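You operate a simulated robot arm through the tools that you are given. There is no shell and no other tool. Be economical: measure what you need, move in short steps, check, and stop when the job is done.

The job below is to be done with a simulated two-armed robot. You get a single attempt, and the scene is never put back.

JOB
Score the pink sheet at 60 and 180 mm on the grey board and fold it over at 180 mm.
Fine: it lies under the guide; rub the fold flat with the teal tool, stand the tool back in its cup and lift the guide.

Only the result counts: the job must be done as asked and must still hold three seconds after the hand-in. Knocking over, shifting, dropping, spilling or breaking anything else fails it. Flat cloth is picked up by pressing the open fingertips on it (5 to 10 N) and closing them slowly along it; thin cloth reads only 2 to 8 mm in the jaws.

ROBOT AND FRAMES
Two 7-joint arms with two-finger grippers on one trunk, on a base that drives. Base frame: it is fixed to the floor where the robot stands at the start and does not move with it; the origin is under the middle of the robot, x ahead of it, y to its left, z up. Units: cm, rad, N and s.
The left shoulder is at the start at [7.8, 15.1, 98.8], the right one opposite. With the tool pointing down near the work surface each hand reaches from about 32 to 80 cm from the robot's upright axis, wherever it stands, measured 20 degrees to its own side. Places, roughly: brown lid blank [125, -325, 75]; brown sheet (15x6x1 cm) [190, -320, 80]; cream envelope blank [125, -325, 75]; cream sheet (15x6x1 cm) [190, -310, 80]; grey board guide [60, -10, 80]; grey scoring board [60, 10, 80]; lilac sheet (11x8x1 cm) [180, -300, 80]; pink lid blank [125, -325, 75]; teal envelope blank [125, -325, 75]; teal folding tool (2x2x15 cm) [50, 10, 90]; teal sheet (15x12x1 cm) [180, -320, 80]; yellow sheet (11x8x1 cm) [180, -300, 80]. Payload 2.54 kg a hand.
The tool frame of a hand sits at the grasp point between the pads (the TCP): z along the fingers, y along the line on which they close. The tips reach 3 cm beyond it. The gripper opens to 11.6 cm. The gripper's body begins 9.5 cm behind the TCP.
Orientation is told as [roll, pitch, yaw] about the base's x, y, z axes, in that order, counted from this pose: with the fingers straight down and closing along the base's y, the tool's x points along the base's -x, its y along +y and its z along -z.

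CONTROLS
- The arms move only by the tool nudge_tool. It takes "left_increments", "right_increments" or both (then of equal length, played together; a hand with none holds still); each is one flat list of numbers, 6 for each row, row after row: the shift along the tool's x, y, z in units of 40 mm (1.0 is 40 mm), then the turn, a rotation vector about the tool's x, y, z in units of 5 degrees (1.0 is 5 degrees). In form: [dx, dy, dz, rx, ry, rz, dx, dy, dz, rx, ry, rz, ...]. A call has 1 to 12 rows; each row shifts and turns the commanded pose from where the row before left it, along the tool's axes as they then stand. "left_fingers" and "right_fingers" are, for a hand that has rows, the opening, from 0 (shut) to 1 (fully open), set as the call begins (left out, the last holds). A call with a number of a shift or a turn outside -1 to 1 is refused whole. Rows are played at 5 a second. More than 5 cm and 0.15 rad between two rows, or a gripper value outside its range, and nothing of the call is played. Where a pose cannot be reached the arm comes as near as it can. A force on the tool above 40 N (or 10 N above the force at the start of the call, whichever is more), or a blocked arm, ends the call early, and 0.2 s more pass. Each finger travels about 7.2 cm/s and halts on what it meets, pressing with about 29 N; the grip force reading is that of the motor and also rises with nothing between the fingers. The clock runs only during rows and for 0.2 s after the last one: add rows that do not move to give the fingers time. The reply holds the time, the measured pose of the TCP, the force on the tool along the base axes, the opening and the grip force, in the units named above and with some noise, with the torque about the TCP (base axes, N m) and any sound that the robot's microphone picked up, and new pictures: "show" is both (left out), scene, wrist or none (wrist: the cameras of the hands that moved).
- Cameras (640 x 400 px; columns grow to the right, rows downward): "scene" is now at [16.22, 0.2, 113.61]; the picture's right is [0.04, -1.00, 0.00], its down [-0.28, -0.01, -0.96] and it looks along [0.96, 0.04, -0.28] (base axes); focal length 214 px, centre (320, 200). "left" rides on the left gripper at [6.9, 1.5, -12.2] in its tool frame; the picture's right is [-0.21, 0.98, 0.00], its down [-0.83, -0.18, -0.53] and it looks along [-0.52, -0.11, 0.85] (tool axes); focal length 251 px, centre (320, 200). "right" rides on the right gripper at [6.9, -1.5, -12.2] in its tool frame; the picture's right is [0.21, 0.98, 0.00], its down [-0.83, 0.18, -0.53] and it looks along [-0.52, 0.11, 0.85] (tool axes); focal length 251 px, centre (320, 200). There is no depth. A picture from a camera that has moved, and an enlarged one, comes with that camera's place and axes in the base frame and with its lens.
- slide_trunk(by): slides the trunk up (or, below 0, down) by that many cm; the arms and the scene camera ride with it, the base frame stays. It gives what a move gives, with no picture.
- steer(legs): drives the robot by 1 to 6 legs, each [ahead, left, turn to the left] in cm, cm and rad, along the robot's own axes; the way and the turn of a leg run together, so that a leg with both is an arc; at most 150 cm and 3.142 rad a leg. The arms and the cameras ride along, it lands a little off, and it stops where it bumps. It gives what a move gives, and a new picture of the scene camera.
- aim_head(pan, tilt): turns the head with the scene camera to pan (to the left, within 1.396 rad either way) and tilt (down, from -0.506 to 1.204), counted from straight ahead of the robot. It gives what a move gives, and a new picture of the scene camera.
- inspect(camera, box): a new picture of the part [left, top, right, bottom] of that camera's present view, enlarged. It takes no simulated time.
- job_done(): hands the job in; it is judged then, once.

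Go step by step. Nothing tells you exact positions but the pictures and the camera data: compare them with the known pose of the tool, close in by small moves and look again before you grip or let go. The budget is 120 turns and 260 pictures, counting those below and the enlarged ones. Unless the task says otherwise, let go and move clear before handing in, and close with one line.

The tools are called after "Call:" as a command line: name --argument value ..., lists and objects as JSON in quotes. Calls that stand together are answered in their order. nudge_tool: Moves the arms, as the interface text tells. Its arguments: {"type":"object","properties":{"left_increments":{"type":"array"},"left_fingers":{"type":"number"},"right_increments":{"type":"array"},"right_fingers":{"type":"number"},"show":{"type":"string","enum":["both","scene","wrist","none"]}},"required":[]} The other tools are called the same way: slide_trunk (by) slides the trunk up or down; steer (legs) drives the base; aim_head (pan, tilt) turns the head that bears the scene camera; inspect (camera, box) takes an enlarged picture of a part of a camera's view; job_done () hands the job in.

At the start:

```text
time_s: 0.0
left_tcp_pos: [49.47, 27.89, 115.29]
left_ee_rot: [0.0, 0.001, -0.001]
left_wrist_force: [0.8, 0.5, 0.4]
left_wrist_torque: [0.01, 0.0, 0.03]
left_gripper_width: 11.58
left_finger_force: 0.1
right_tcp_pos: [37.77, -15.17, 116.26]
right_ee_rot: [0.0, -0.001, -0.001]
right_wrist_force: [0.2, -0.3, -0.3]
right_wrist_torque: [0.01, 0.01, -0.03]
right_gripper_width: 11.6
right_finger_force: 0.0
trunk travel left (down, up): [-22.5, 6.4]
robot x, y, heading: [0.52, -0.14, -0.002]
head pan, tilt: [0.037, 0.281]
```

scene: 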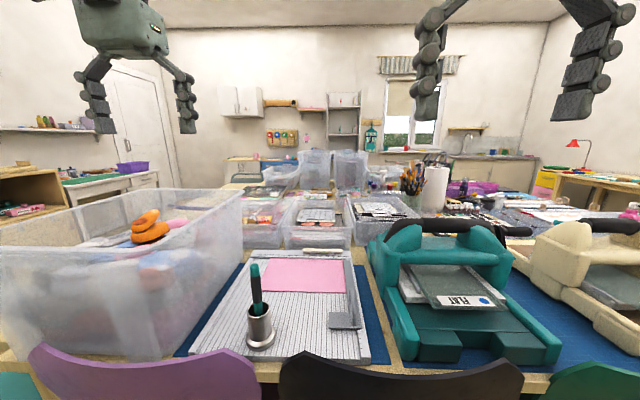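
right: 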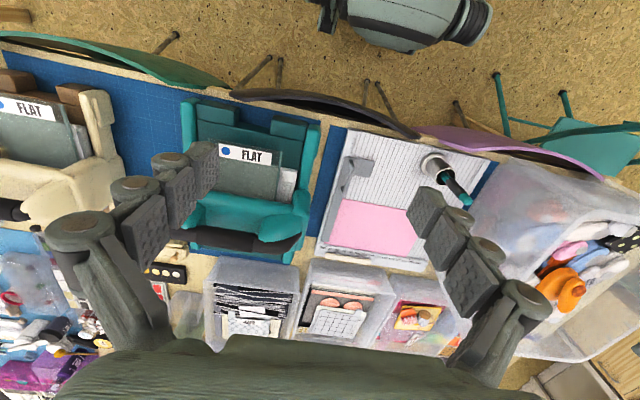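
left: 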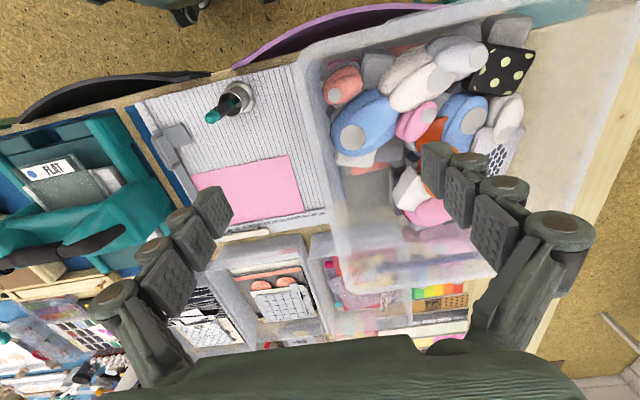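

I see a grey scoring board with a pink sheet at its far end, a teal tool standing in a metal cup, and a grey guide on the right rail. I'll enlarge the board to read its layout.

Call:
inspect --camera "scene" --box '[170, 230, 390, 370]'

Call:
inspect --camera "right" --box '[310, 110, 510, 280]'

Call:
inspect --camera "left" --box '[120, 60, 340, 250]'

```text
2.86 times, centred on (280, 300) of scene
camera zoom: at [16.22, 0.2, 113.61], right [0.04, -1.0, 0.0], down [-0.28, -0.01, -0.96], along [0.96, 0.04, -0.28], focal length 613 px, centre (434, -86)
```

zoom: 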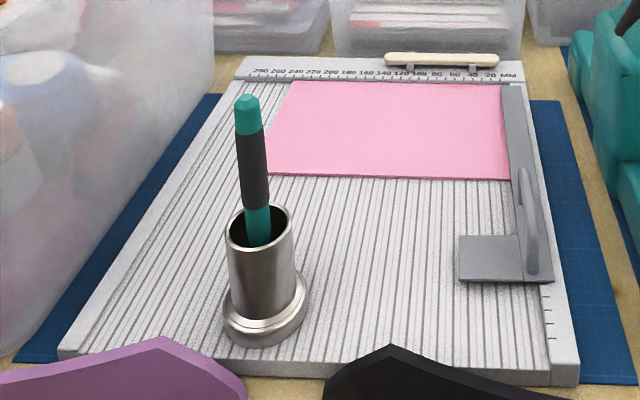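

```text
2.35 times, centred on (410, 195) of right
camera zoom: at [30.95, -16.57, 128.55], right [-0.21, 0.98, 0.0], down [0.83, 0.18, 0.53], along [0.52, 0.11, -0.85], focal length 592 px, centre (108, 212)
```

zoom: 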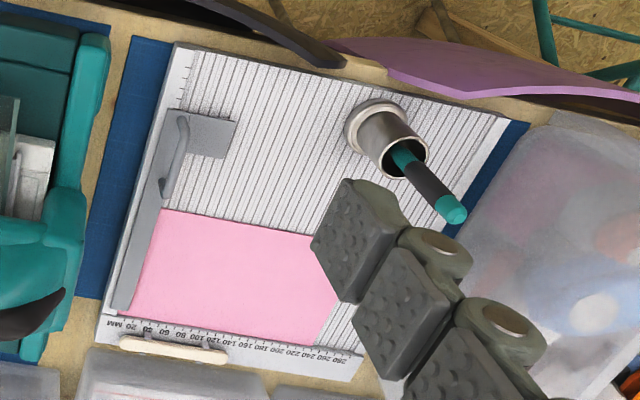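

```text
2.11 times, centred on (230, 155) of left
camera zoom: at [42.53, 29.43, 127.65], right [0.21, 0.98, 0.0], down [0.83, -0.18, 0.53], along [0.52, -0.11, -0.85], focal length 529 px, centre (510, 295)
```

zoom: 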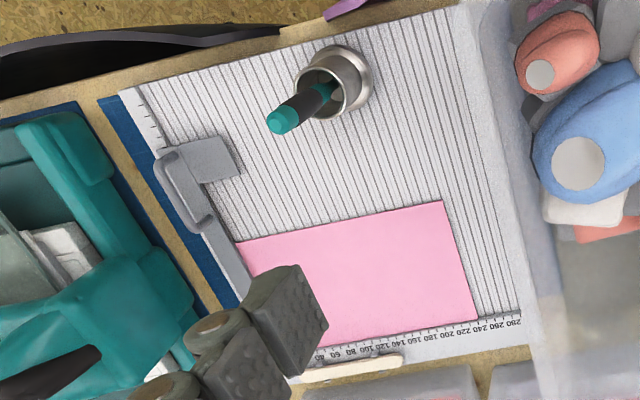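

The board's grooves run away from me along x, the scale counts from the guide side on the right, and the sheet spans about x 62–78, y -5…18, z≈75.5. I'll bring the left hand over the board for closer views and tilt the head down.

Call:
aim_head --pan 0.0 --tilt 0.75

Call:
nudge_tool --left_increments '[0, -1, 0.3, 0, 0, 0, 0, -1, 0.3, 0, 0, 0, 0, -1, 0.3, 0, 0, 0, 0, -1, 0.3, 0, 0, 0]' --show "wrist"

```text
time_s: 0.9
left_tcp_pos: [49.41, 27.89, 115.35]
left_ee_rot: [0.0, -0.001, 0.0]
left_wrist_force: [-0.1, 1.0, -0.1]
left_wrist_torque: [-0.03, 0.0, -0.01]
left_gripper_width: 11.58
left_finger_force: 0.0
right_tcp_pos: [37.82, -15.07, 116.3]
right_ee_rot: [-0.001, 0.0, 0.0]
right_wrist_force: [-1.3, 0.0, -0.6]
right_wrist_torque: [0.0, -0.02, -0.02]
right_gripper_width: 11.62
right_finger_force: 0.1
trunk travel left (down, up): [-22.5, 6.4]
robot x, y, heading: [-0.17, 0.0, 0.0]
head pan, tilt: [0.0, 0.75]
camera scene: at [15.18, -0.15, 109.4], right [0.0, -1.0, 0.0], down [-0.68, 0.0, -0.73], along [0.73, 0.0, -0.68], focal length 214 px, centre (320, 200)
```

scene: 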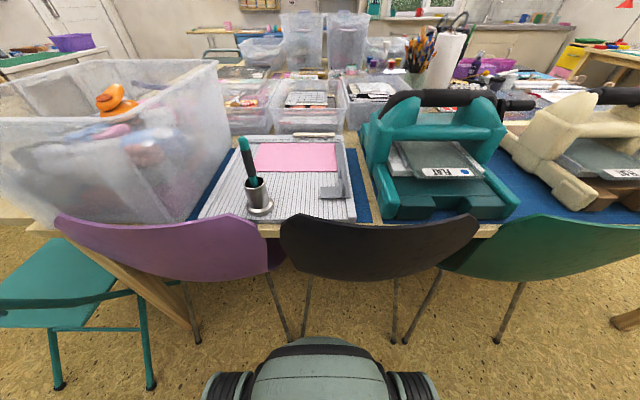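

```text
time_s: 1.9
left_tcp_pos: [48.11, 13.64, 109.78]
left_ee_rot: [-0.001, -0.003, 0.001]
left_wrist_force: [-0.2, -0.3, -0.2]
left_wrist_torque: [0.02, -0.04, 0.02]
left_gripper_width: 11.61
left_finger_force: 0.0
left hand out of reach, approached as far as the arm can: row 4
right_tcp_pos: [37.8, -15.19, 116.32]
right_ee_rot: [0.0, 0.001, -0.001]
right_wrist_force: [0.2, 0.7, 0.3]
right_wrist_torque: [0.0, -0.05, 0.06]
right_gripper_width: 11.61
right_finger_force: 0.1
trunk travel left (down, up): [-22.5, 6.4]
robot x, y, heading: [-0.03, -0.07, -0.004]
head pan, tilt: [0.0, 0.75]
camera left: at [41.34, 15.18, 122.03], right [0.21, 0.98, 0.0], down [0.82, -0.18, 0.54], along [0.52, -0.12, -0.84], focal length 251 px, centre (320, 200)
```

left: 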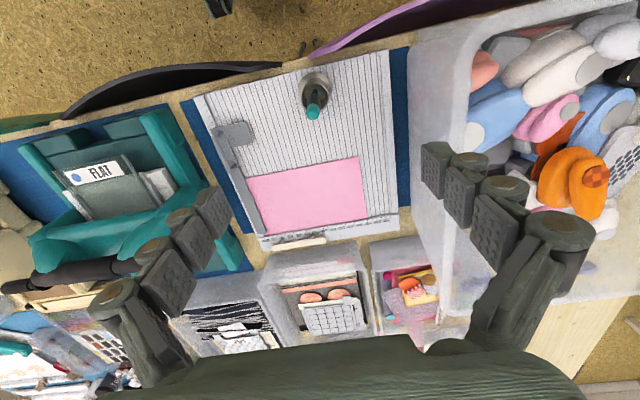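

The left hand hits a reach limit at this far-inward pose, so I may drive sideways later. First I'll enlarge the view of the board.

Call:
inspect --camera "left" --box '[180, 50, 420, 250]'

Call:
inspect --camera "scene" --box '[190, 120, 380, 230]'

```text
2.00 times, centred on (300, 150) of left
camera zoom: at [41.34, 15.18, 122.03], right [0.21, 0.98, 0.0], down [0.82, -0.18, 0.54], along [0.52, -0.12, -0.84], focal length 503 px, centre (360, 300)
```

zoom: 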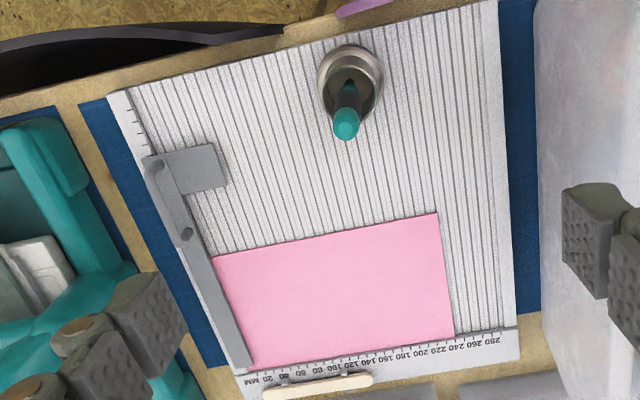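

```text
3.37 times, centred on (285, 175) of scene
camera zoom: at [15.15, -0.16, 109.4], right [0.0, -1.0, 0.0], down [-0.68, 0.0, -0.73], along [0.73, 0.0, -0.68], focal length 722 px, centre (438, 284)
```

zoom: 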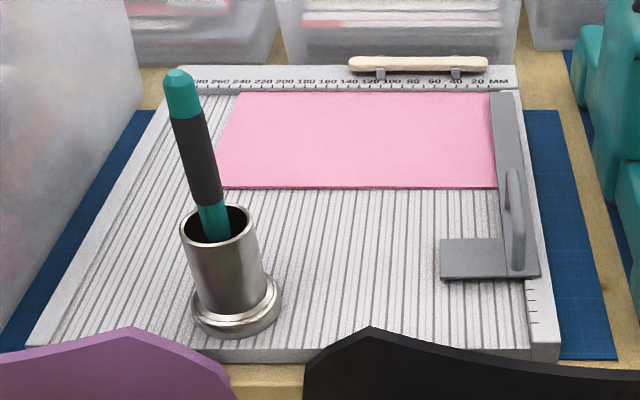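

The tool leans in its cup, and the scale runs along the far edge with 0 by the guide. Before driving closer or sideways I'll look straight down at the gap between the base and the chairs.

Call:
aim_head --pan 0.0 --tilt 1.2

```text
time_s: 2.8
left_tcp_pos: [48.22, 13.68, 109.7]
left_ee_rot: [0.0, -0.002, -0.002]
left_wrist_force: [0.2, 0.6, -0.1]
left_wrist_torque: [0.03, -0.02, -0.03]
left_gripper_width: 11.61
left_finger_force: 0.1
right_tcp_pos: [37.83, -15.16, 116.28]
right_ee_rot: [-0.001, -0.001, -0.002]
right_wrist_force: [0.1, 0.4, 0.1]
right_wrist_torque: [0.02, 0.0, -0.01]
right_gripper_width: 11.61
right_finger_force: 0.0
trunk travel left (down, up): [-22.5, 6.4]
robot x, y, heading: [-0.37, 0.07, 0.001]
head pan, tilt: [0.0, 1.201]
camera scene: at [12.49, -0.15, 106.22], right [0.0, -1.0, 0.0], down [-0.93, 0.0, -0.36], along [0.36, 0.0, -0.93], focal length 214 px, centre (320, 200)
```

scene: 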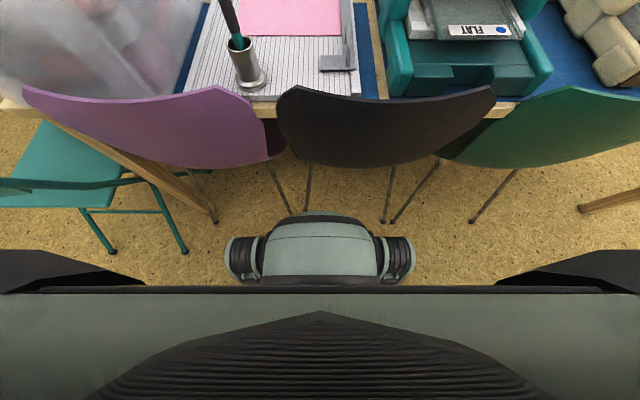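

The base sits only a few cm from the chair legs, so I won't drive forward. I'll shift sideways right by 12 cm to put the left shoulder in line with the grooves.

Call:
steer --legs '[[0, -12, 0]]'

```text
time_s: 4.6
left_tcp_pos: [48.28, 2.02, 109.7]
left_ee_rot: [-0.002, -0.002, 0.003]
left_wrist_force: [-0.1, 0.5, -0.5]
left_wrist_torque: [0.03, -0.01, -0.01]
left_gripper_width: 11.61
left_finger_force: 0.0
right_tcp_pos: [37.87, -26.89, 116.22]
right_ee_rot: [0.0, 0.001, -0.001]
right_wrist_force: [-0.5, -0.6, 0.1]
right_wrist_torque: [0.01, -0.01, -0.02]
right_gripper_width: 11.6
right_finger_force: 0.0
trunk travel left (down, up): [-22.5, 6.4]
robot x, y, heading: [-0.04, -11.99, -0.0]
head pan, tilt: [0.0, 1.201]
camera scene: at [12.48, -11.96, 106.22], right [0.0, -1.0, 0.0], down [-0.93, 0.0, -0.36], along [0.36, 0.0, -0.93], focal length 214 px, centre (320, 200)
```

scene: 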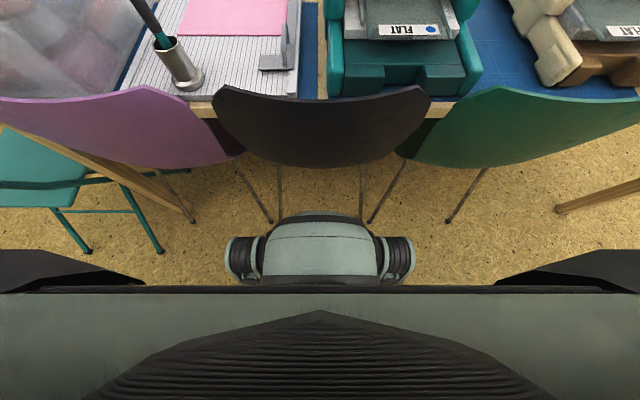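

Good shift. Now I bring the left hand over the sheet to read the scale and grooves up close.

Call:
nudge_tool --left_increments '[-0.9, 0.3, 0, 0, 0, 0, -0.9, 0.3, 0, 0, 0, 0, -0.9, 0.2, 0, 0, 0, 0, 0, 0, 0.9, 0, 0, 0, 0, 0, 0.9, 0, 0, 0, 0, 0, 0.9, 0, 0, 0]' --show "wrist"

Call:
aim_head --pan 0.2 --tilt 0.6

Call:
inspect --camera "left" --box '[160, 150, 480, 350]'

```text
time_s: 6.0
left_tcp_pos: [56.73, 7.74, 96.9]
left_ee_rot: [-0.005, -0.002, 0.001]
left_wrist_force: [0.3, 0.1, -0.3]
left_wrist_torque: [0.0, -0.01, -0.03]
left_gripper_width: 11.57
left_finger_force: 0.0
left hand out of reach, approached as far as the arm can: row 1, 2, 3
right_tcp_pos: [37.97, -26.76, 116.21]
right_ee_rot: [0.0, 0.0, 0.0]
right_wrist_force: [-0.2, 0.4, 1.0]
right_wrist_torque: [-0.02, 0.01, 0.04]
right_gripper_width: 11.61
right_finger_force: 0.0
trunk travel left (down, up): [-22.5, 6.4]
robot x, y, heading: [-0.19, -11.79, 0.001]
head pan, tilt: [0.0, 1.201]
camera left: at [49.75, 9.39, 109.3], right [0.21, 0.98, 0.0], down [0.83, -0.18, 0.54], along [0.52, -0.12, -0.84], focal length 251 px, centre (320, 200)
```

left: 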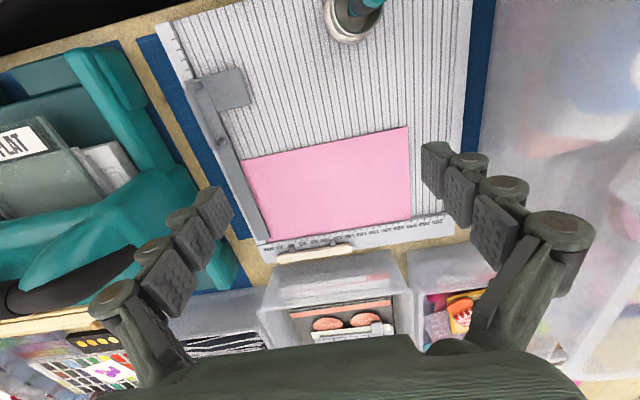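

```text
time_s: 7.0
left_tcp_pos: [56.7, 7.82, 97.05]
left_ee_rot: [0.0, -0.003, 0.001]
left_wrist_force: [-0.8, 0.3, -0.5]
left_wrist_torque: [-0.01, -0.01, 0.0]
left_gripper_width: 11.59
left_finger_force: 0.0
right_tcp_pos: [37.77, -26.93, 116.26]
right_ee_rot: [0.0, 0.001, -0.001]
right_wrist_force: [0.4, -0.8, -0.5]
right_wrist_torque: [-0.02, -0.02, 0.02]
right_gripper_width: 11.61
right_finger_force: 0.1
trunk travel left (down, up): [-22.5, 6.4]
robot x, y, heading: [0.15, -11.56, 0.0]
head pan, tilt: [0.201, 0.6]
camera scene: at [15.55, -10.18, 110.67], right [0.2, -0.98, 0.0], down [-0.55, -0.11, -0.82], along [0.81, 0.16, -0.57], focal length 214 px, centre (320, 200)
```

scene: 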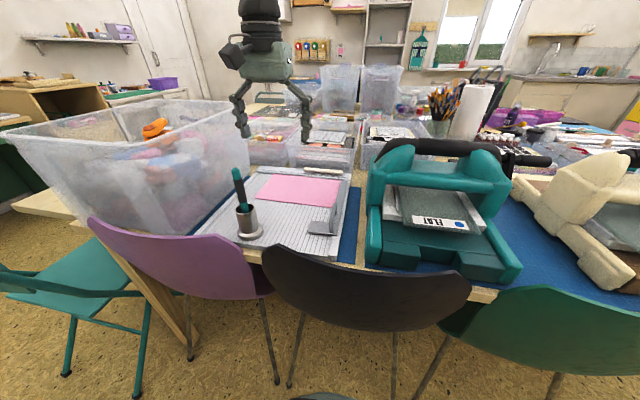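

```text
2.00 times, centred on (320, 250) of left
camera zoom: at [49.73, 9.37, 109.36], right [0.21, 0.98, 0.0], down [0.83, -0.18, 0.54], along [0.52, -0.12, -0.84], focal length 503 px, centre (320, 100)
```

zoom: 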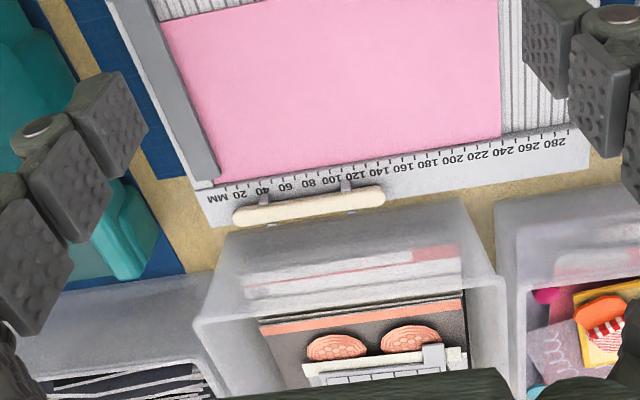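

The sheet's left edge reads about 240 on the scale. I'll zoom on the scale ticks and grooves to get accurate lines for 60 and 180.

Call:
inspect --camera "left" --box '[255, 205, 375, 265]'

Call:
inspect --camera "left" --box '[340, 190, 460, 250]'

Call:
inspect --camera "left" --box '[180, 20, 440, 170]'

```text
5.33 times, centred on (315, 235) of left
camera zoom: at [49.73, 9.37, 109.36], right [0.21, 0.98, 0.0], down [0.83, -0.18, 0.54], along [0.52, -0.12, -0.84], focal length 1341 px, centre (347, 13)
```

zoom: 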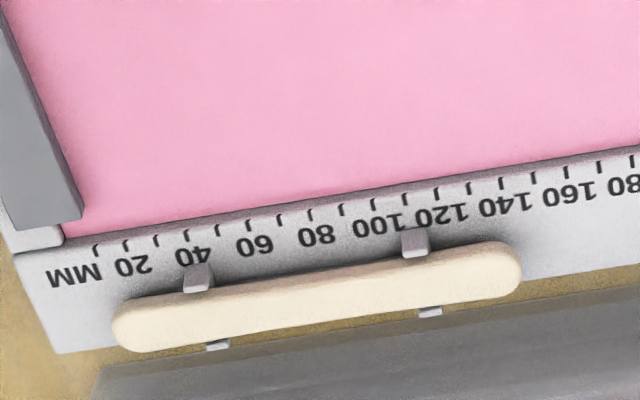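

```text
5.33 times, centred on (400, 220) of left
camera zoom: at [49.73, 9.37, 109.36], right [0.21, 0.98, 0.0], down [0.83, -0.18, 0.54], along [0.52, -0.12, -0.84], focal length 1341 px, centre (-107, 93)
```

zoom: 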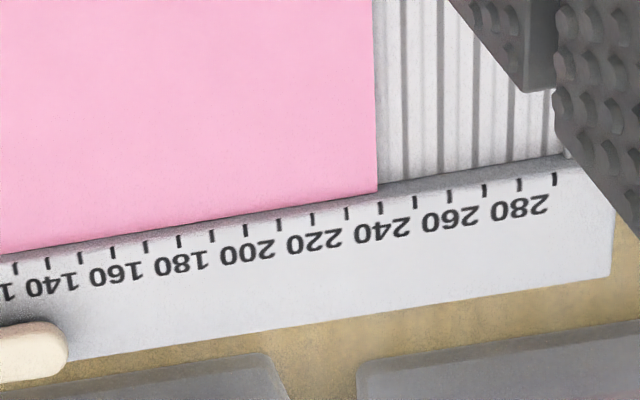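

```text
2.46 times, centred on (310, 95) of left
camera zoom: at [49.73, 9.37, 109.36], right [0.21, 0.98, 0.0], down [0.83, -0.18, 0.54], along [0.52, -0.12, -0.84], focal length 619 px, centre (345, 458)
```

zoom: 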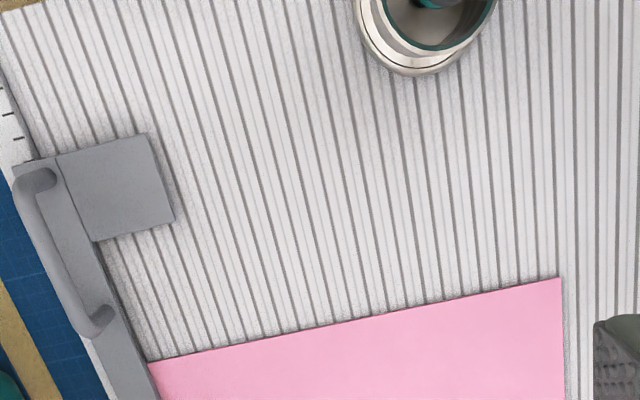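

Scale read: ticks every 10 mm coincide with the grooves; groove 60 lies near y≈0.5 and groove 180 near y≈12.5, sheet from x≈61 to 75.7, height ≈77. Now I look closely at the tool and cup.

Call:
inspect --camera "scene" --box '[190, 150, 290, 260]'

Call:
nudge_tool --left_increments '[0.9, 0.2, -0.7, 0, 0, 0, 0.9, 0.2, 0, 0, 0, 0, 0.9, 0.2, 0, 0, 0, 0, 0.9, 0.2, 0, 0, 0, 0]' --show "wrist"

Call:
inspect --camera "left" --box '[200, 50, 440, 200]'

```text
3.64 times, centred on (240, 205) of scene
camera zoom: at [15.55, -10.18, 110.67], right [0.2, -0.98, 0.0], down [-0.55, -0.11, -0.82], along [0.81, 0.16, -0.57], focal length 780 px, centre (611, 182)
```

zoom: 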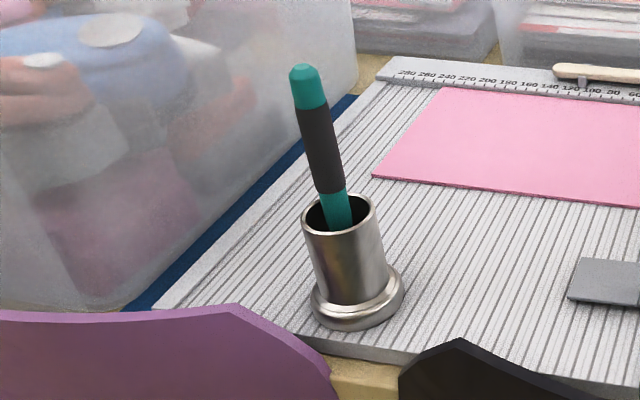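

```text
time_s: 8.0
left_tcp_pos: [42.14, 11.1, 99.88]
left_ee_rot: [-0.004, -0.003, 0.002]
left_wrist_force: [-1.0, 0.6, 0.4]
left_wrist_torque: [0.03, -0.01, 0.0]
left_gripper_width: 11.59
left_finger_force: 0.1
right_tcp_pos: [37.77, -26.77, 116.21]
right_ee_rot: [0.0, 0.001, 0.0]
right_wrist_force: [-0.5, -0.4, -0.6]
right_wrist_torque: [-0.02, -0.01, 0.02]
right_gripper_width: 11.61
right_finger_force: 0.1
trunk travel left (down, up): [-22.5, 6.4]
robot x, y, heading: [0.32, -11.63, -0.002]
head pan, tilt: [0.201, 0.6]
camera left: at [35.13, 12.6, 112.14], right [0.21, 0.98, 0.0], down [0.82, -0.18, 0.54], along [0.52, -0.12, -0.84], focal length 251 px, centre (320, 200)
```

left: 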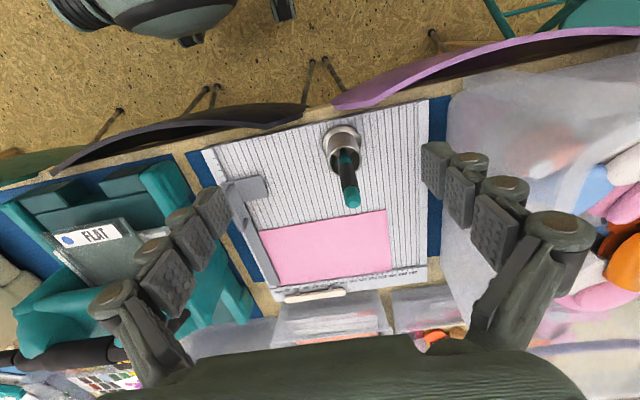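

```text
2.67 times, centred on (320, 125) of left
camera zoom: at [35.13, 12.6, 112.14], right [0.21, 0.98, 0.0], down [0.82, -0.18, 0.54], along [0.52, -0.12, -0.84], focal length 670 px, centre (320, 400)
```

zoom: 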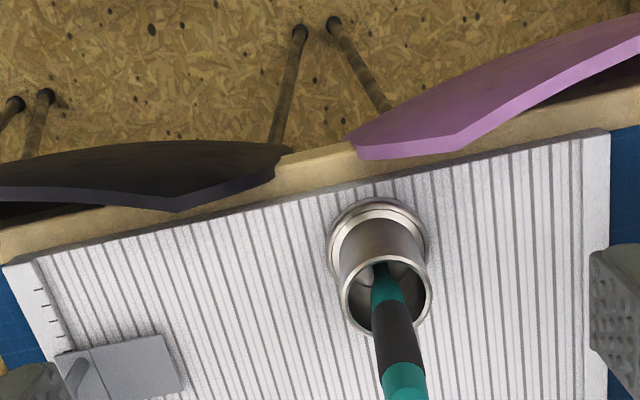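

The tool stands upright in its cup at about (47.4, 12.6), top z≈93, cup rim z≈84. I move the open left hand above it and check the alignment.

Call:
nudge_tool --left_increments '[-0.65, 0.2, 0, 0, 0, 0, -0.65, 0.18, 0, 0, 0, 0, 0, 0, 0, 0, 0, 0]' --left_fingers 1 --show "both"

Call:
inspect --camera "scene" --box '[190, 100, 310, 250]'

```text
time_s: 8.8
left_tcp_pos: [47.18, 12.41, 99.84]
left_ee_rot: [-0.001, -0.002, -0.001]
left_wrist_force: [0.2, -0.9, -1.1]
left_wrist_torque: [0.01, 0.01, 0.0]
left_gripper_width: 11.62
left_finger_force: 0.0
right_tcp_pos: [37.8, -26.95, 116.22]
right_ee_rot: [0.0, 0.0, 0.0]
right_wrist_force: [0.5, -0.3, 0.6]
right_wrist_torque: [-0.03, 0.01, -0.02]
right_gripper_width: 11.6
right_finger_force: 0.0
trunk travel left (down, up): [-22.5, 6.4]
robot x, y, heading: [0.33, -11.78, -0.001]
head pan, tilt: [0.201, 0.6]
camera scene: at [15.54, -10.17, 110.68], right [0.2, -0.98, 0.0], down [-0.55, -0.11, -0.83], along [0.81, 0.16, -0.56], focal length 214 px, centre (320, 200)
camera left: at [40.26, 14.04, 112.16], right [0.21, 0.98, 0.0], down [0.83, -0.18, 0.54], along [0.52, -0.12, -0.84], focal length 251 px, centre (320, 200)
```

scene: 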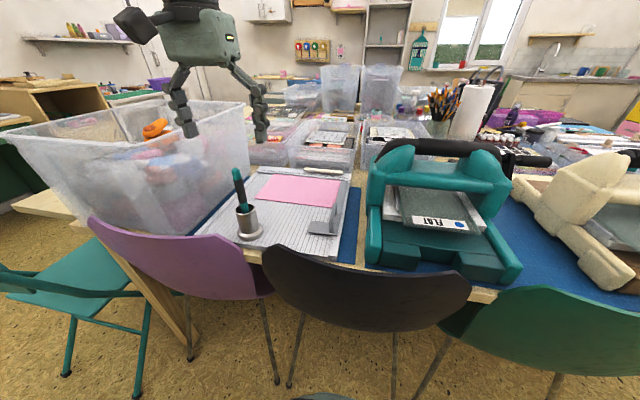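
left: 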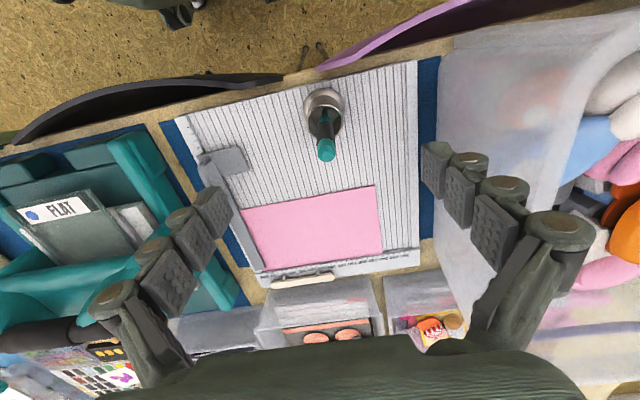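

```text
2.67 times, centred on (250, 175) of scene
camera zoom: at [15.54, -10.17, 110.68], right [0.2, -0.98, 0.0], down [-0.55, -0.11, -0.83], along [0.81, 0.16, -0.56], focal length 572 px, centre (507, 267)
```

zoom: 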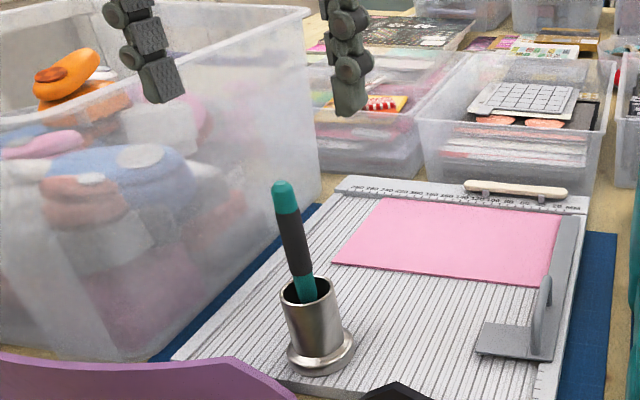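

Scene and wrist estimates disagree by a centimetre or so, so I'll refine with a zoomed wrist view before descending.

Call:
inspect --camera "left" --box '[270, 70, 390, 170]'

Call:
nudge_tool --left_increments '[0.9, 0, 0, 0, 0, 0, 0.9, 0, 0, 0, 0, 0, 0, 0, 0, 0, 0, 0]' --show "none"

Call:
inspect --camera "left" --box '[270, 110, 390, 210]'

```text
4.00 times, centred on (330, 120) of left
camera zoom: at [40.26, 14.04, 112.16], right [0.21, 0.98, 0.0], down [0.83, -0.18, 0.54], along [0.52, -0.12, -0.84], focal length 1006 px, centre (280, 520)
```

zoom: 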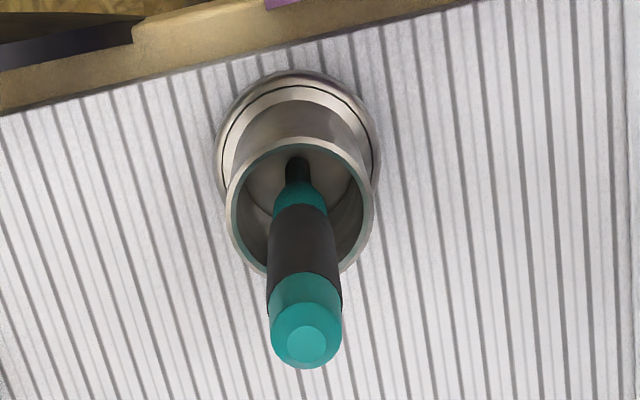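

```text
time_s: 9.6
left_tcp_pos: [39.98, 12.4, 99.79]
left_ee_rot: [-0.003, -0.002, 0.002]
left_wrist_force: [-0.8, 0.2, 0.3]
left_wrist_torque: [0.02, -0.01, 0.01]
left_gripper_width: 11.59
left_finger_force: 0.2
right_tcp_pos: [37.92, -26.99, 116.21]
right_ee_rot: [-0.001, 0.0, 0.0]
right_wrist_force: [0.0, 0.5, -0.1]
right_wrist_torque: [-0.03, 0.01, -0.01]
right_gripper_width: 11.6
right_finger_force: 0.0
trunk travel left (down, up): [-22.5, 6.4]
robot x, y, heading: [0.34, -12.04, -0.001]
head pan, tilt: [0.201, 0.6]
```

```text
4.00 times, centred on (330, 160) of left
camera zoom: at [33.15, 13.97, 112.05], right [0.21, 0.98, 0.0], down [0.83, -0.18, 0.54], along [0.52, -0.12, -0.84], focal length 1006 px, centre (280, 360)
```

zoom: 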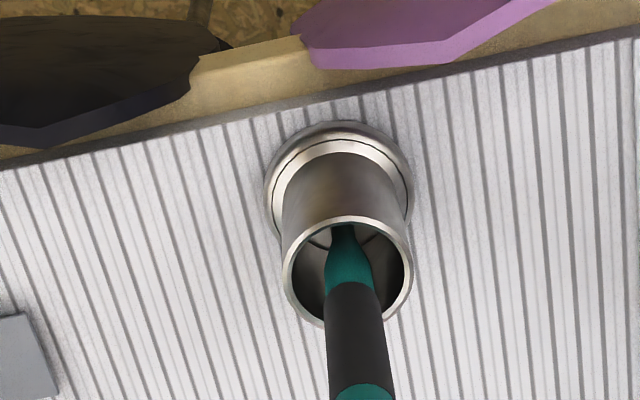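

Cup axis refined to (47.65, 13.1), rim z≈83.7, tool top ≈93.5. I move over it and descend with the fingers open to grip the dark handle.

Call:
nudge_tool --left_increments '[-0.96, 0.08, 0, 0, 0, 0, -0.96, 0.08, 0, 0, 0, 0, 0, 0, 0.7, 0, 0, 0, 0, 0, 0.7, 0, 0, 0, 0, 0, 0.7, 0, 0, 0, 0, 0, 0.7, 0, 0, 0, 0, 0, 0, 0, 0, 0]' --show "both"

Call:
inspect --camera "scene" --box '[190, 130, 290, 250]'

```text
time_s: 11.2
left_tcp_pos: [47.78, 12.98, 88.58]
left_ee_rot: [-0.001, 0.0, 0.002]
left_wrist_force: [0.6, 0.5, -0.4]
left_wrist_torque: [0.0, -0.02, 0.0]
left_gripper_width: 11.6
left_finger_force: 0.0
right_tcp_pos: [37.81, -26.91, 116.27]
right_ee_rot: [0.0, 0.0, 0.0]
right_wrist_force: [-0.2, -0.2, 0.3]
right_wrist_torque: [-0.02, 0.04, 0.01]
right_gripper_width: 11.61
right_finger_force: 0.1
trunk travel left (down, up): [-22.5, 6.4]
robot x, y, heading: [-0.21, -11.63, 0.003]
head pan, tilt: [0.201, 0.6]
camera scene: at [15.55, -10.18, 110.68], right [0.2, -0.98, 0.0], down [-0.55, -0.11, -0.83], along [0.81, 0.16, -0.56], focal length 214 px, centre (320, 200)
camera left: at [40.9, 14.39, 100.93], right [0.21, 0.98, 0.0], down [0.82, -0.18, 0.54], along [0.52, -0.12, -0.84], focal length 251 px, centre (320, 200)
```

scene: 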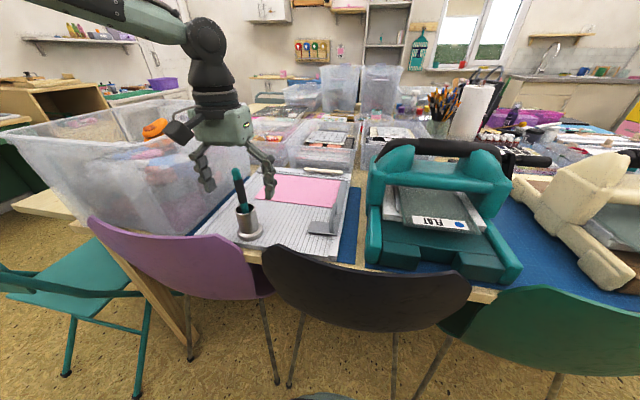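
left: 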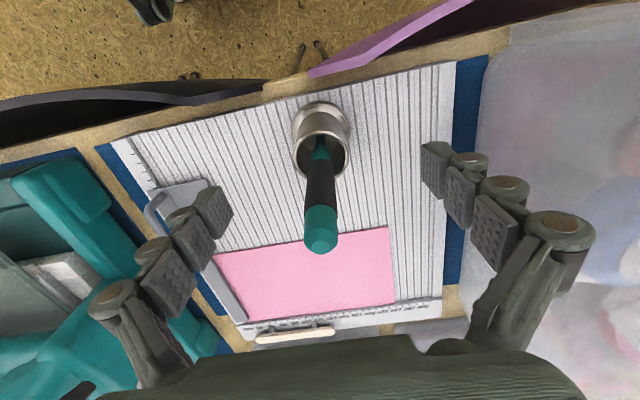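

```text
3.33 times, centred on (240, 190) of scene
camera zoom: at [15.55, -10.18, 110.68], right [0.2, -0.98, 0.0], down [-0.55, -0.11, -0.83], along [0.81, 0.16, -0.56], focal length 715 px, centre (587, 233)
```

zoom: 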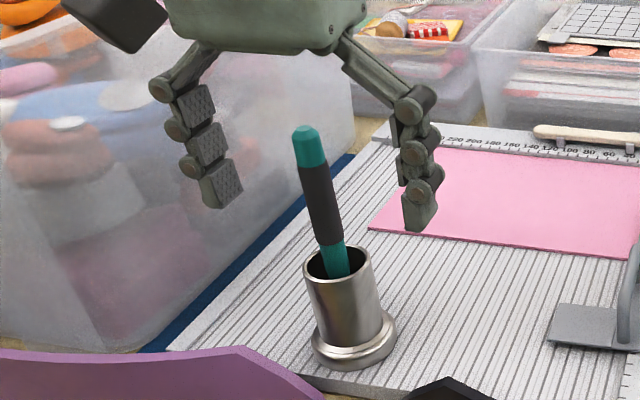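

The fingers straddle the handle. I close slowly and hold.

Call:
nudge_tool --left_increments '[0, 0, 0, 0, 0, 0, 0, 0, 0, 0, 0, 0, 0, 0, 0, 0, 0, 0, 0, 0, 0, 0, 0, 0]' --left_fingers 0.3 --show "none"

Call:
inspect --camera "left" --box '[220, 90, 420, 270]'

```text
time_s: 12.2
left_tcp_pos: [47.85, 12.91, 88.68]
left_ee_rot: [-0.001, -0.002, 0.003]
left_wrist_force: [-0.4, 0.0, -1.0]
left_wrist_torque: [0.0, -0.01, -0.03]
left_gripper_width: 3.47
left_finger_force: 0.0
right_tcp_pos: [37.81, -26.87, 116.25]
right_ee_rot: [0.0, -0.002, 0.0]
right_wrist_force: [0.2, -0.1, 0.1]
right_wrist_torque: [0.01, -0.01, 0.02]
right_gripper_width: 11.59
right_finger_force: 0.1
trunk travel left (down, up): [-22.5, 6.4]
robot x, y, heading: [-0.45, -11.73, 0.001]
head pan, tilt: [0.201, 0.6]
```

```text
2.22 times, centred on (320, 180) of left
camera zoom: at [40.92, 14.4, 100.96], right [0.21, 0.98, 0.0], down [0.82, -0.18, 0.54], along [0.52, -0.12, -0.84], focal length 559 px, centre (320, 244)
```

zoom: 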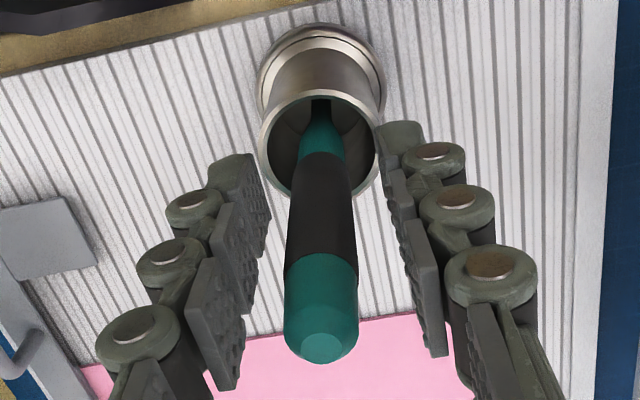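

The tool is centred between the pads. Close fully.

Call:
nudge_tool --left_increments '[0, 0, 0, 0, 0, 0, 0, 0, 0, 0, 0, 0, 0, 0, 0, 0, 0, 0]' --left_fingers 0 --show "none"

Call:
inspect --camera "left" --box '[220, 90, 420, 270]'

Call:
inspect --camera "scene" --box '[190, 130, 290, 250]'

```text
time_s: 13.0
left_tcp_pos: [47.86, 12.98, 88.62]
left_ee_rot: [-0.001, -0.001, 0.002]
left_wrist_force: [0.4, -0.4, 0.0]
left_wrist_torque: [-0.03, 0.0, 0.01]
left_gripper_width: 1.55
left_finger_force: 28.8
right_tcp_pos: [37.87, -26.9, 116.29]
right_ee_rot: [-0.002, 0.0, 0.0]
right_wrist_force: [0.4, -0.3, 0.5]
right_wrist_torque: [0.01, -0.02, -0.02]
right_gripper_width: 11.62
right_finger_force: 0.0
trunk travel left (down, up): [-22.5, 6.4]
robot x, y, heading: [0.12, -12.05, 0.004]
head pan, tilt: [0.201, 0.6]
```

```text
2.22 times, centred on (320, 180) of left
camera zoom: at [40.92, 14.4, 100.95], right [0.21, 0.98, 0.0], down [0.83, -0.18, 0.54], along [0.52, -0.12, -0.84], focal length 559 px, centre (320, 244)
```

zoom: 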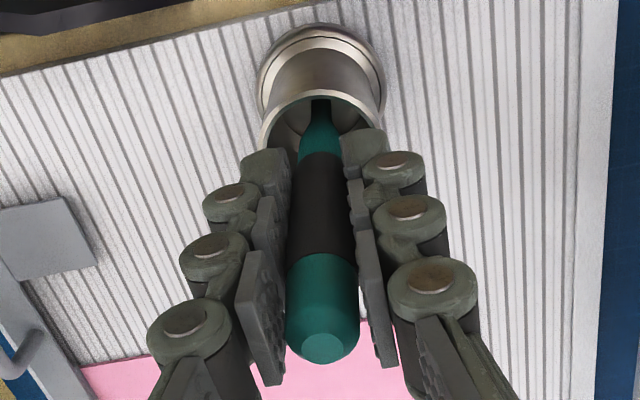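

```text
3.33 times, centred on (240, 190) of scene
camera zoom: at [15.55, -10.17, 110.68], right [0.2, -0.98, 0.0], down [-0.55, -0.11, -0.83], along [0.81, 0.16, -0.56], focal length 715 px, centre (587, 233)
```

zoom: 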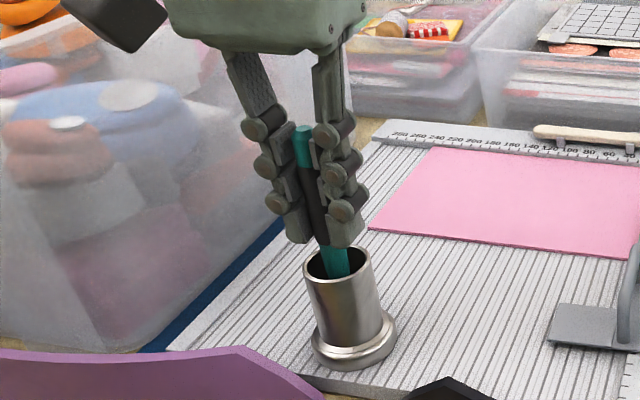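

Gripped (1.55 cm, cup pose TCP 47.85, 12.95, 88.65). I lift straight up.

Call:
nudge_tool --left_increments '[0, 0, -0.3, 0, 0, 0, 0, 0, -0.5, 0, 0, 0, 0, 0, -0.6, 0, 0, 0, 0, 0, -0.6, 0, 0, 0, 0, 0, -0.6, 0, 0, 0, 0, 0, -0.4, 0, 0, 0]' --show "both"

Call:
inspect --camera "scene" --box '[180, 80, 300, 250]'

```text
time_s: 14.4
left_tcp_pos: [47.69, 13.0, 100.46]
left_ee_rot: [-0.004, -0.002, -0.002]
left_wrist_force: [-0.2, -0.2, -0.2]
left_wrist_torque: [-0.04, 0.0, 0.02]
left_gripper_width: 1.54
left_finger_force: 28.7
right_tcp_pos: [37.85, -26.81, 116.33]
right_ee_rot: [0.001, 0.0, 0.0]
right_wrist_force: [-0.3, 0.9, -0.1]
right_wrist_torque: [-0.03, -0.02, -0.02]
right_gripper_width: 11.6
right_finger_force: 0.1
trunk travel left (down, up): [-22.5, 6.4]
robot x, y, heading: [-0.06, -11.7, -0.001]
head pan, tilt: [0.201, 0.6]
camera scene: at [15.55, -10.18, 110.68], right [0.2, -0.98, 0.0], down [-0.55, -0.11, -0.83], along [0.81, 0.16, -0.56], focal length 214 px, centre (320, 200)
camera left: at [40.8, 14.55, 112.74], right [0.21, 0.98, 0.0], down [0.82, -0.18, 0.54], along [0.52, -0.12, -0.84], focal length 251 px, centre (320, 200)
```

scene: 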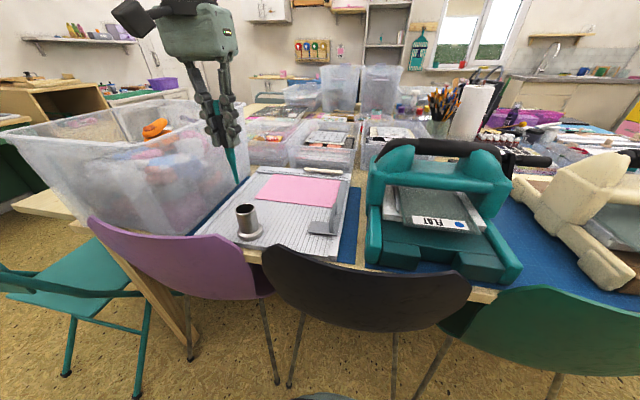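
left: 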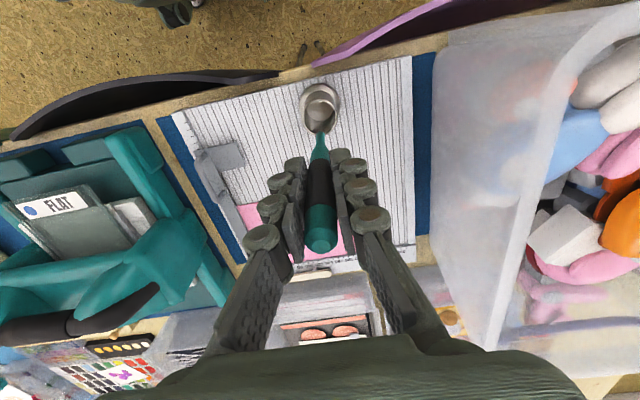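

```text
2.35 times, centred on (240, 165) of scene
camera zoom: at [15.55, -10.18, 110.68], right [0.2, -0.98, 0.0], down [-0.55, -0.11, -0.83], along [0.81, 0.16, -0.56], focal length 505 px, centre (508, 282)
```

zoom: 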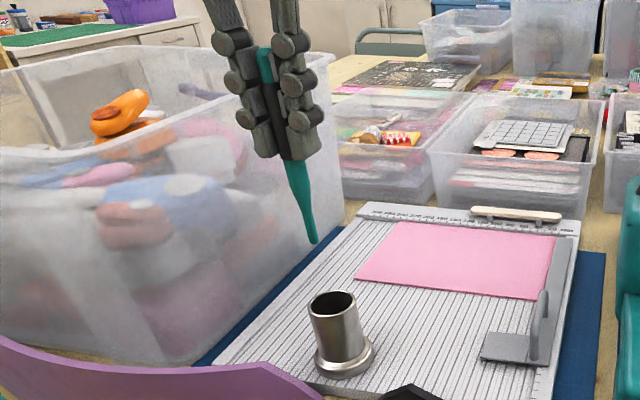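

The tool tapers to a fine tip ~10.4 cm below the TCP. I move to just in front of the sheet near groove 60 to align the tip against the visible grooves.

Call:
nudge_tool --left_increments '[-0.66, -0.79, 0, 0, 0, 0, -0.66, -0.79, 0, 0, 0, 0, -0.66, -0.79, 0, 0, 0, 0, -0.66, -0.79, 0, 0, 0, 0, 0, 0, 0.7, 0, 0, 0, 0, 0, 0.7, 0, 0, 0, 0, 0, 0.7, 0, 0, 0, 0, 0, 0, 0, 0, 0]' --show "both"

Call:
inspect --camera "left" --box '[200, 60, 400, 200]'

Call:
inspect --camera "scene" --box '[240, 140, 380, 250]'

```text
time_s: 16.2
left_tcp_pos: [56.02, 2.77, 91.97]
left_ee_rot: [-0.001, -0.003, 0.002]
left_wrist_force: [-0.4, 0.0, -0.6]
left_wrist_torque: [0.01, -0.02, 0.02]
left_gripper_width: 1.5
left_finger_force: 29.2
left hand out of reach, approached as far as the arm can: row 4
right_tcp_pos: [37.89, -26.86, 116.35]
right_ee_rot: [0.0, -0.001, 0.0]
right_wrist_force: [0.3, -0.1, -0.1]
right_wrist_torque: [-0.01, -0.03, 0.0]
right_gripper_width: 11.6
right_finger_force: 0.2
trunk travel left (down, up): [-22.5, 6.4]
robot x, y, heading: [0.21, -11.82, 0.0]
head pan, tilt: [0.201, 0.6]
camera scene: at [15.55, -10.18, 110.68], right [0.2, -0.98, 0.0], down [-0.55, -0.11, -0.83], along [0.81, 0.16, -0.56], focal length 214 px, centre (320, 200)
camera left: at [49.12, 4.42, 104.26], right [0.21, 0.98, 0.0], down [0.83, -0.18, 0.54], along [0.52, -0.12, -0.84], focal length 251 px, centre (320, 200)
```

scene: 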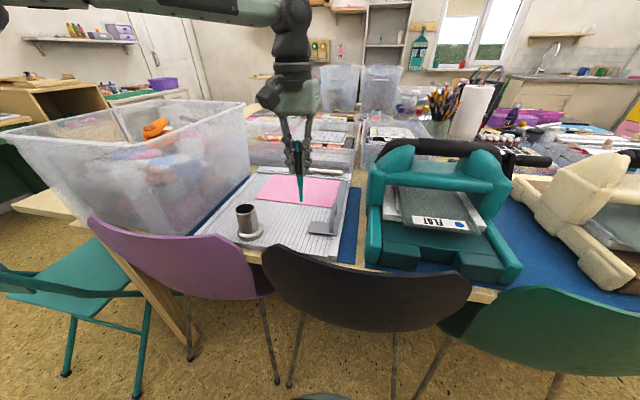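
left: 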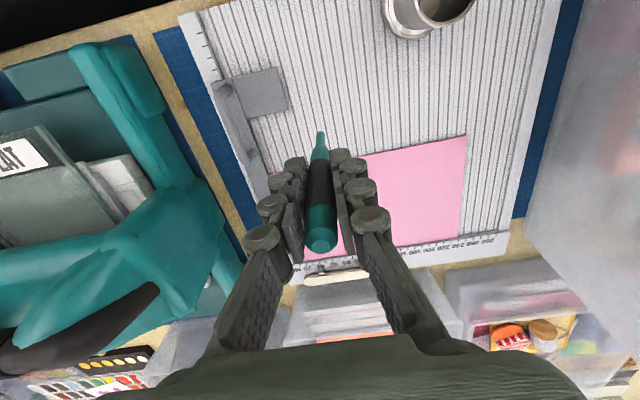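

```text
2.86 times, centred on (300, 130) of left
camera zoom: at [49.12, 4.42, 104.26], right [0.21, 0.98, 0.0], down [0.83, -0.18, 0.54], along [0.52, -0.12, -0.84], focal length 718 px, centre (377, 400)
```

zoom: 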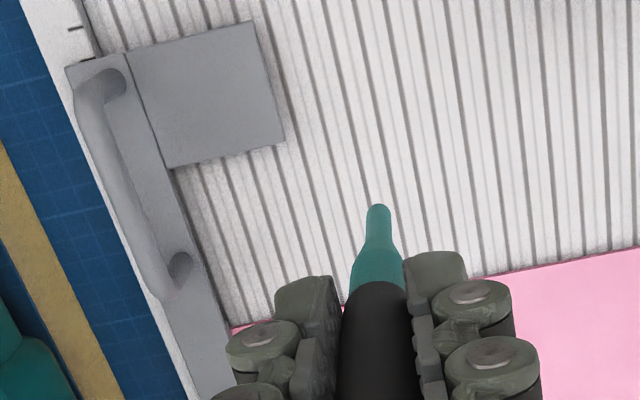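

```text
3.64 times, centred on (310, 195) of scene
camera zoom: at [15.55, -10.18, 110.68], right [0.2, -0.98, 0.0], down [-0.55, -0.11, -0.83], along [0.81, 0.16, -0.56], focal length 780 px, centre (356, 218)
```

zoom: 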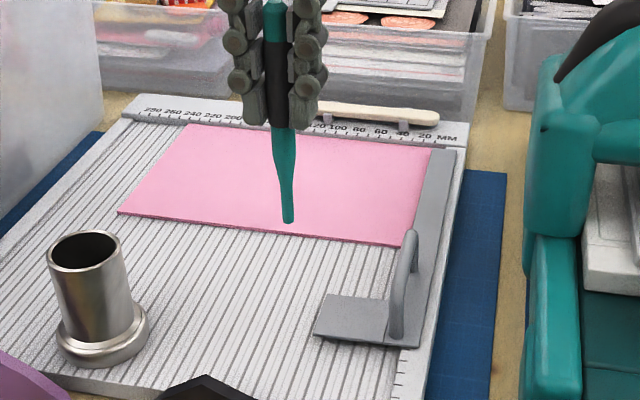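

The left arm hits its inward limit here, so I'll raise the tool and shift the robot 8 cm further right for groove 60.

Call:
nudge_tool --left_increments '[0, 0.2, -0.8, 0, 0, 0, 0, 0, -0.8, 0, 0, 0]' --show "none"

Call:
steer --legs '[[0, -9, 0]]'

```text
time_s: 16.8
left_tcp_pos: [55.88, 3.68, 98.54]
left_ee_rot: [-0.003, 0.0, -0.001]
left_wrist_force: [-0.2, -0.4, 0.4]
left_wrist_torque: [0.05, 0.0, 0.0]
left_gripper_width: 1.56
left_finger_force: 28.7
right_tcp_pos: [37.84, -26.83, 116.34]
right_ee_rot: [-0.002, 0.001, -0.001]
right_wrist_force: [0.8, -0.2, 0.1]
right_wrist_torque: [0.0, 0.0, 0.01]
right_gripper_width: 11.59
right_finger_force: 0.2
trunk travel left (down, up): [-22.5, 6.4]
robot x, y, heading: [0.01, -11.82, 0.005]
head pan, tilt: [0.201, 0.6]
```

```text
time_s: 18.3
left_tcp_pos: [55.97, -5.3, 98.51]
left_ee_rot: [-0.002, -0.002, 0.002]
left_wrist_force: [-0.1, 0.6, -0.5]
left_wrist_torque: [0.01, 0.02, 0.02]
left_gripper_width: 1.54
left_finger_force: 29.5
right_tcp_pos: [37.8, -35.84, 116.27]
right_ee_rot: [0.002, 0.001, 0.002]
right_wrist_force: [-0.2, 0.2, -0.7]
right_wrist_torque: [0.0, 0.01, -0.01]
right_gripper_width: 11.59
right_finger_force: 0.0
trunk travel left (down, up): [-22.5, 6.4]
robot x, y, heading: [0.21, -20.69, 0.004]
head pan, tilt: [0.201, 0.6]
camera scene: at [15.56, -19.27, 110.68], right [0.2, -0.98, 0.0], down [-0.55, -0.11, -0.83], along [0.81, 0.17, -0.56], focal length 214 px, centre (320, 200)
```

scene: 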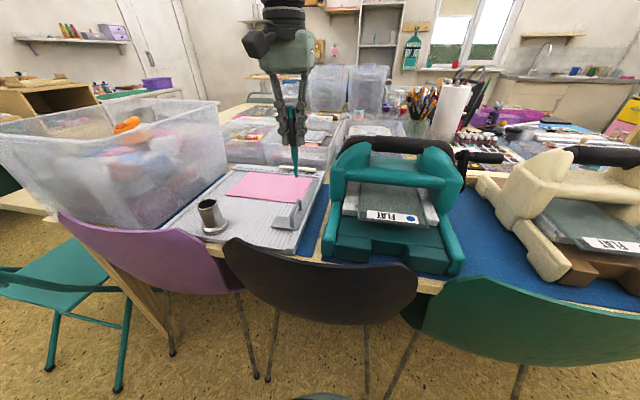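

Now move to x≈58.5, y≈0.4 and lower the tip close to the board in front of the sheet.

Call:
nudge_tool --left_increments '[-0.3, 0.72, 0, 0, 0, 0, -0.33, 0.72, 0, 0, 0, 0, 0, 0, 0.75, 0, 0, 0, 0, 0, 0.75, 0, 0, 0, 0, 0, 0.7, 0, 0, 0, 0, 0, 0, 0, 0, 0]' --show "none"

Call:
inspect --camera "left" --box '[200, 60, 400, 200]'

Call:
inspect --camera "scene" --box '[210, 130, 350, 240]'

```text
time_s: 19.7
left_tcp_pos: [58.56, 0.46, 89.57]
left_ee_rot: [-0.004, -0.002, 0.001]
left_wrist_force: [0.1, 0.6, -0.4]
left_wrist_torque: [0.03, -0.02, -0.01]
left_gripper_width: 1.52
left_finger_force: 28.8
right_tcp_pos: [37.74, -35.97, 116.21]
right_ee_rot: [-0.001, -0.001, 0.002]
right_wrist_force: [-0.2, 0.0, -0.5]
right_wrist_torque: [0.01, 0.02, 0.03]
right_gripper_width: 11.59
right_finger_force: 0.1
trunk travel left (down, up): [-22.5, 6.4]
robot x, y, heading: [-0.27, -21.13, 0.004]
head pan, tilt: [0.201, 0.6]
```

```text
2.86 times, centred on (300, 130) of left
camera zoom: at [51.58, 2.01, 101.88], right [0.21, 0.98, 0.0], down [0.83, -0.18, 0.54], along [0.52, -0.12, -0.84], focal length 718 px, centre (377, 400)
```

zoom: 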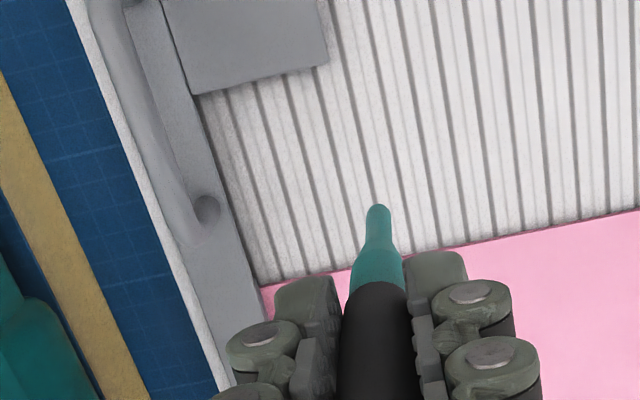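

```text
3.64 times, centred on (280, 185) of scene
camera zoom: at [15.56, -19.24, 110.68], right [0.2, -0.98, 0.0], down [-0.55, -0.11, -0.83], along [0.81, 0.17, -0.56], focal length 780 px, centre (466, 254)
```

zoom: 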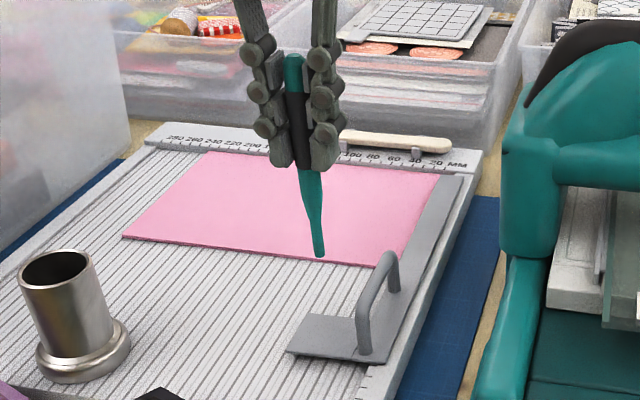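

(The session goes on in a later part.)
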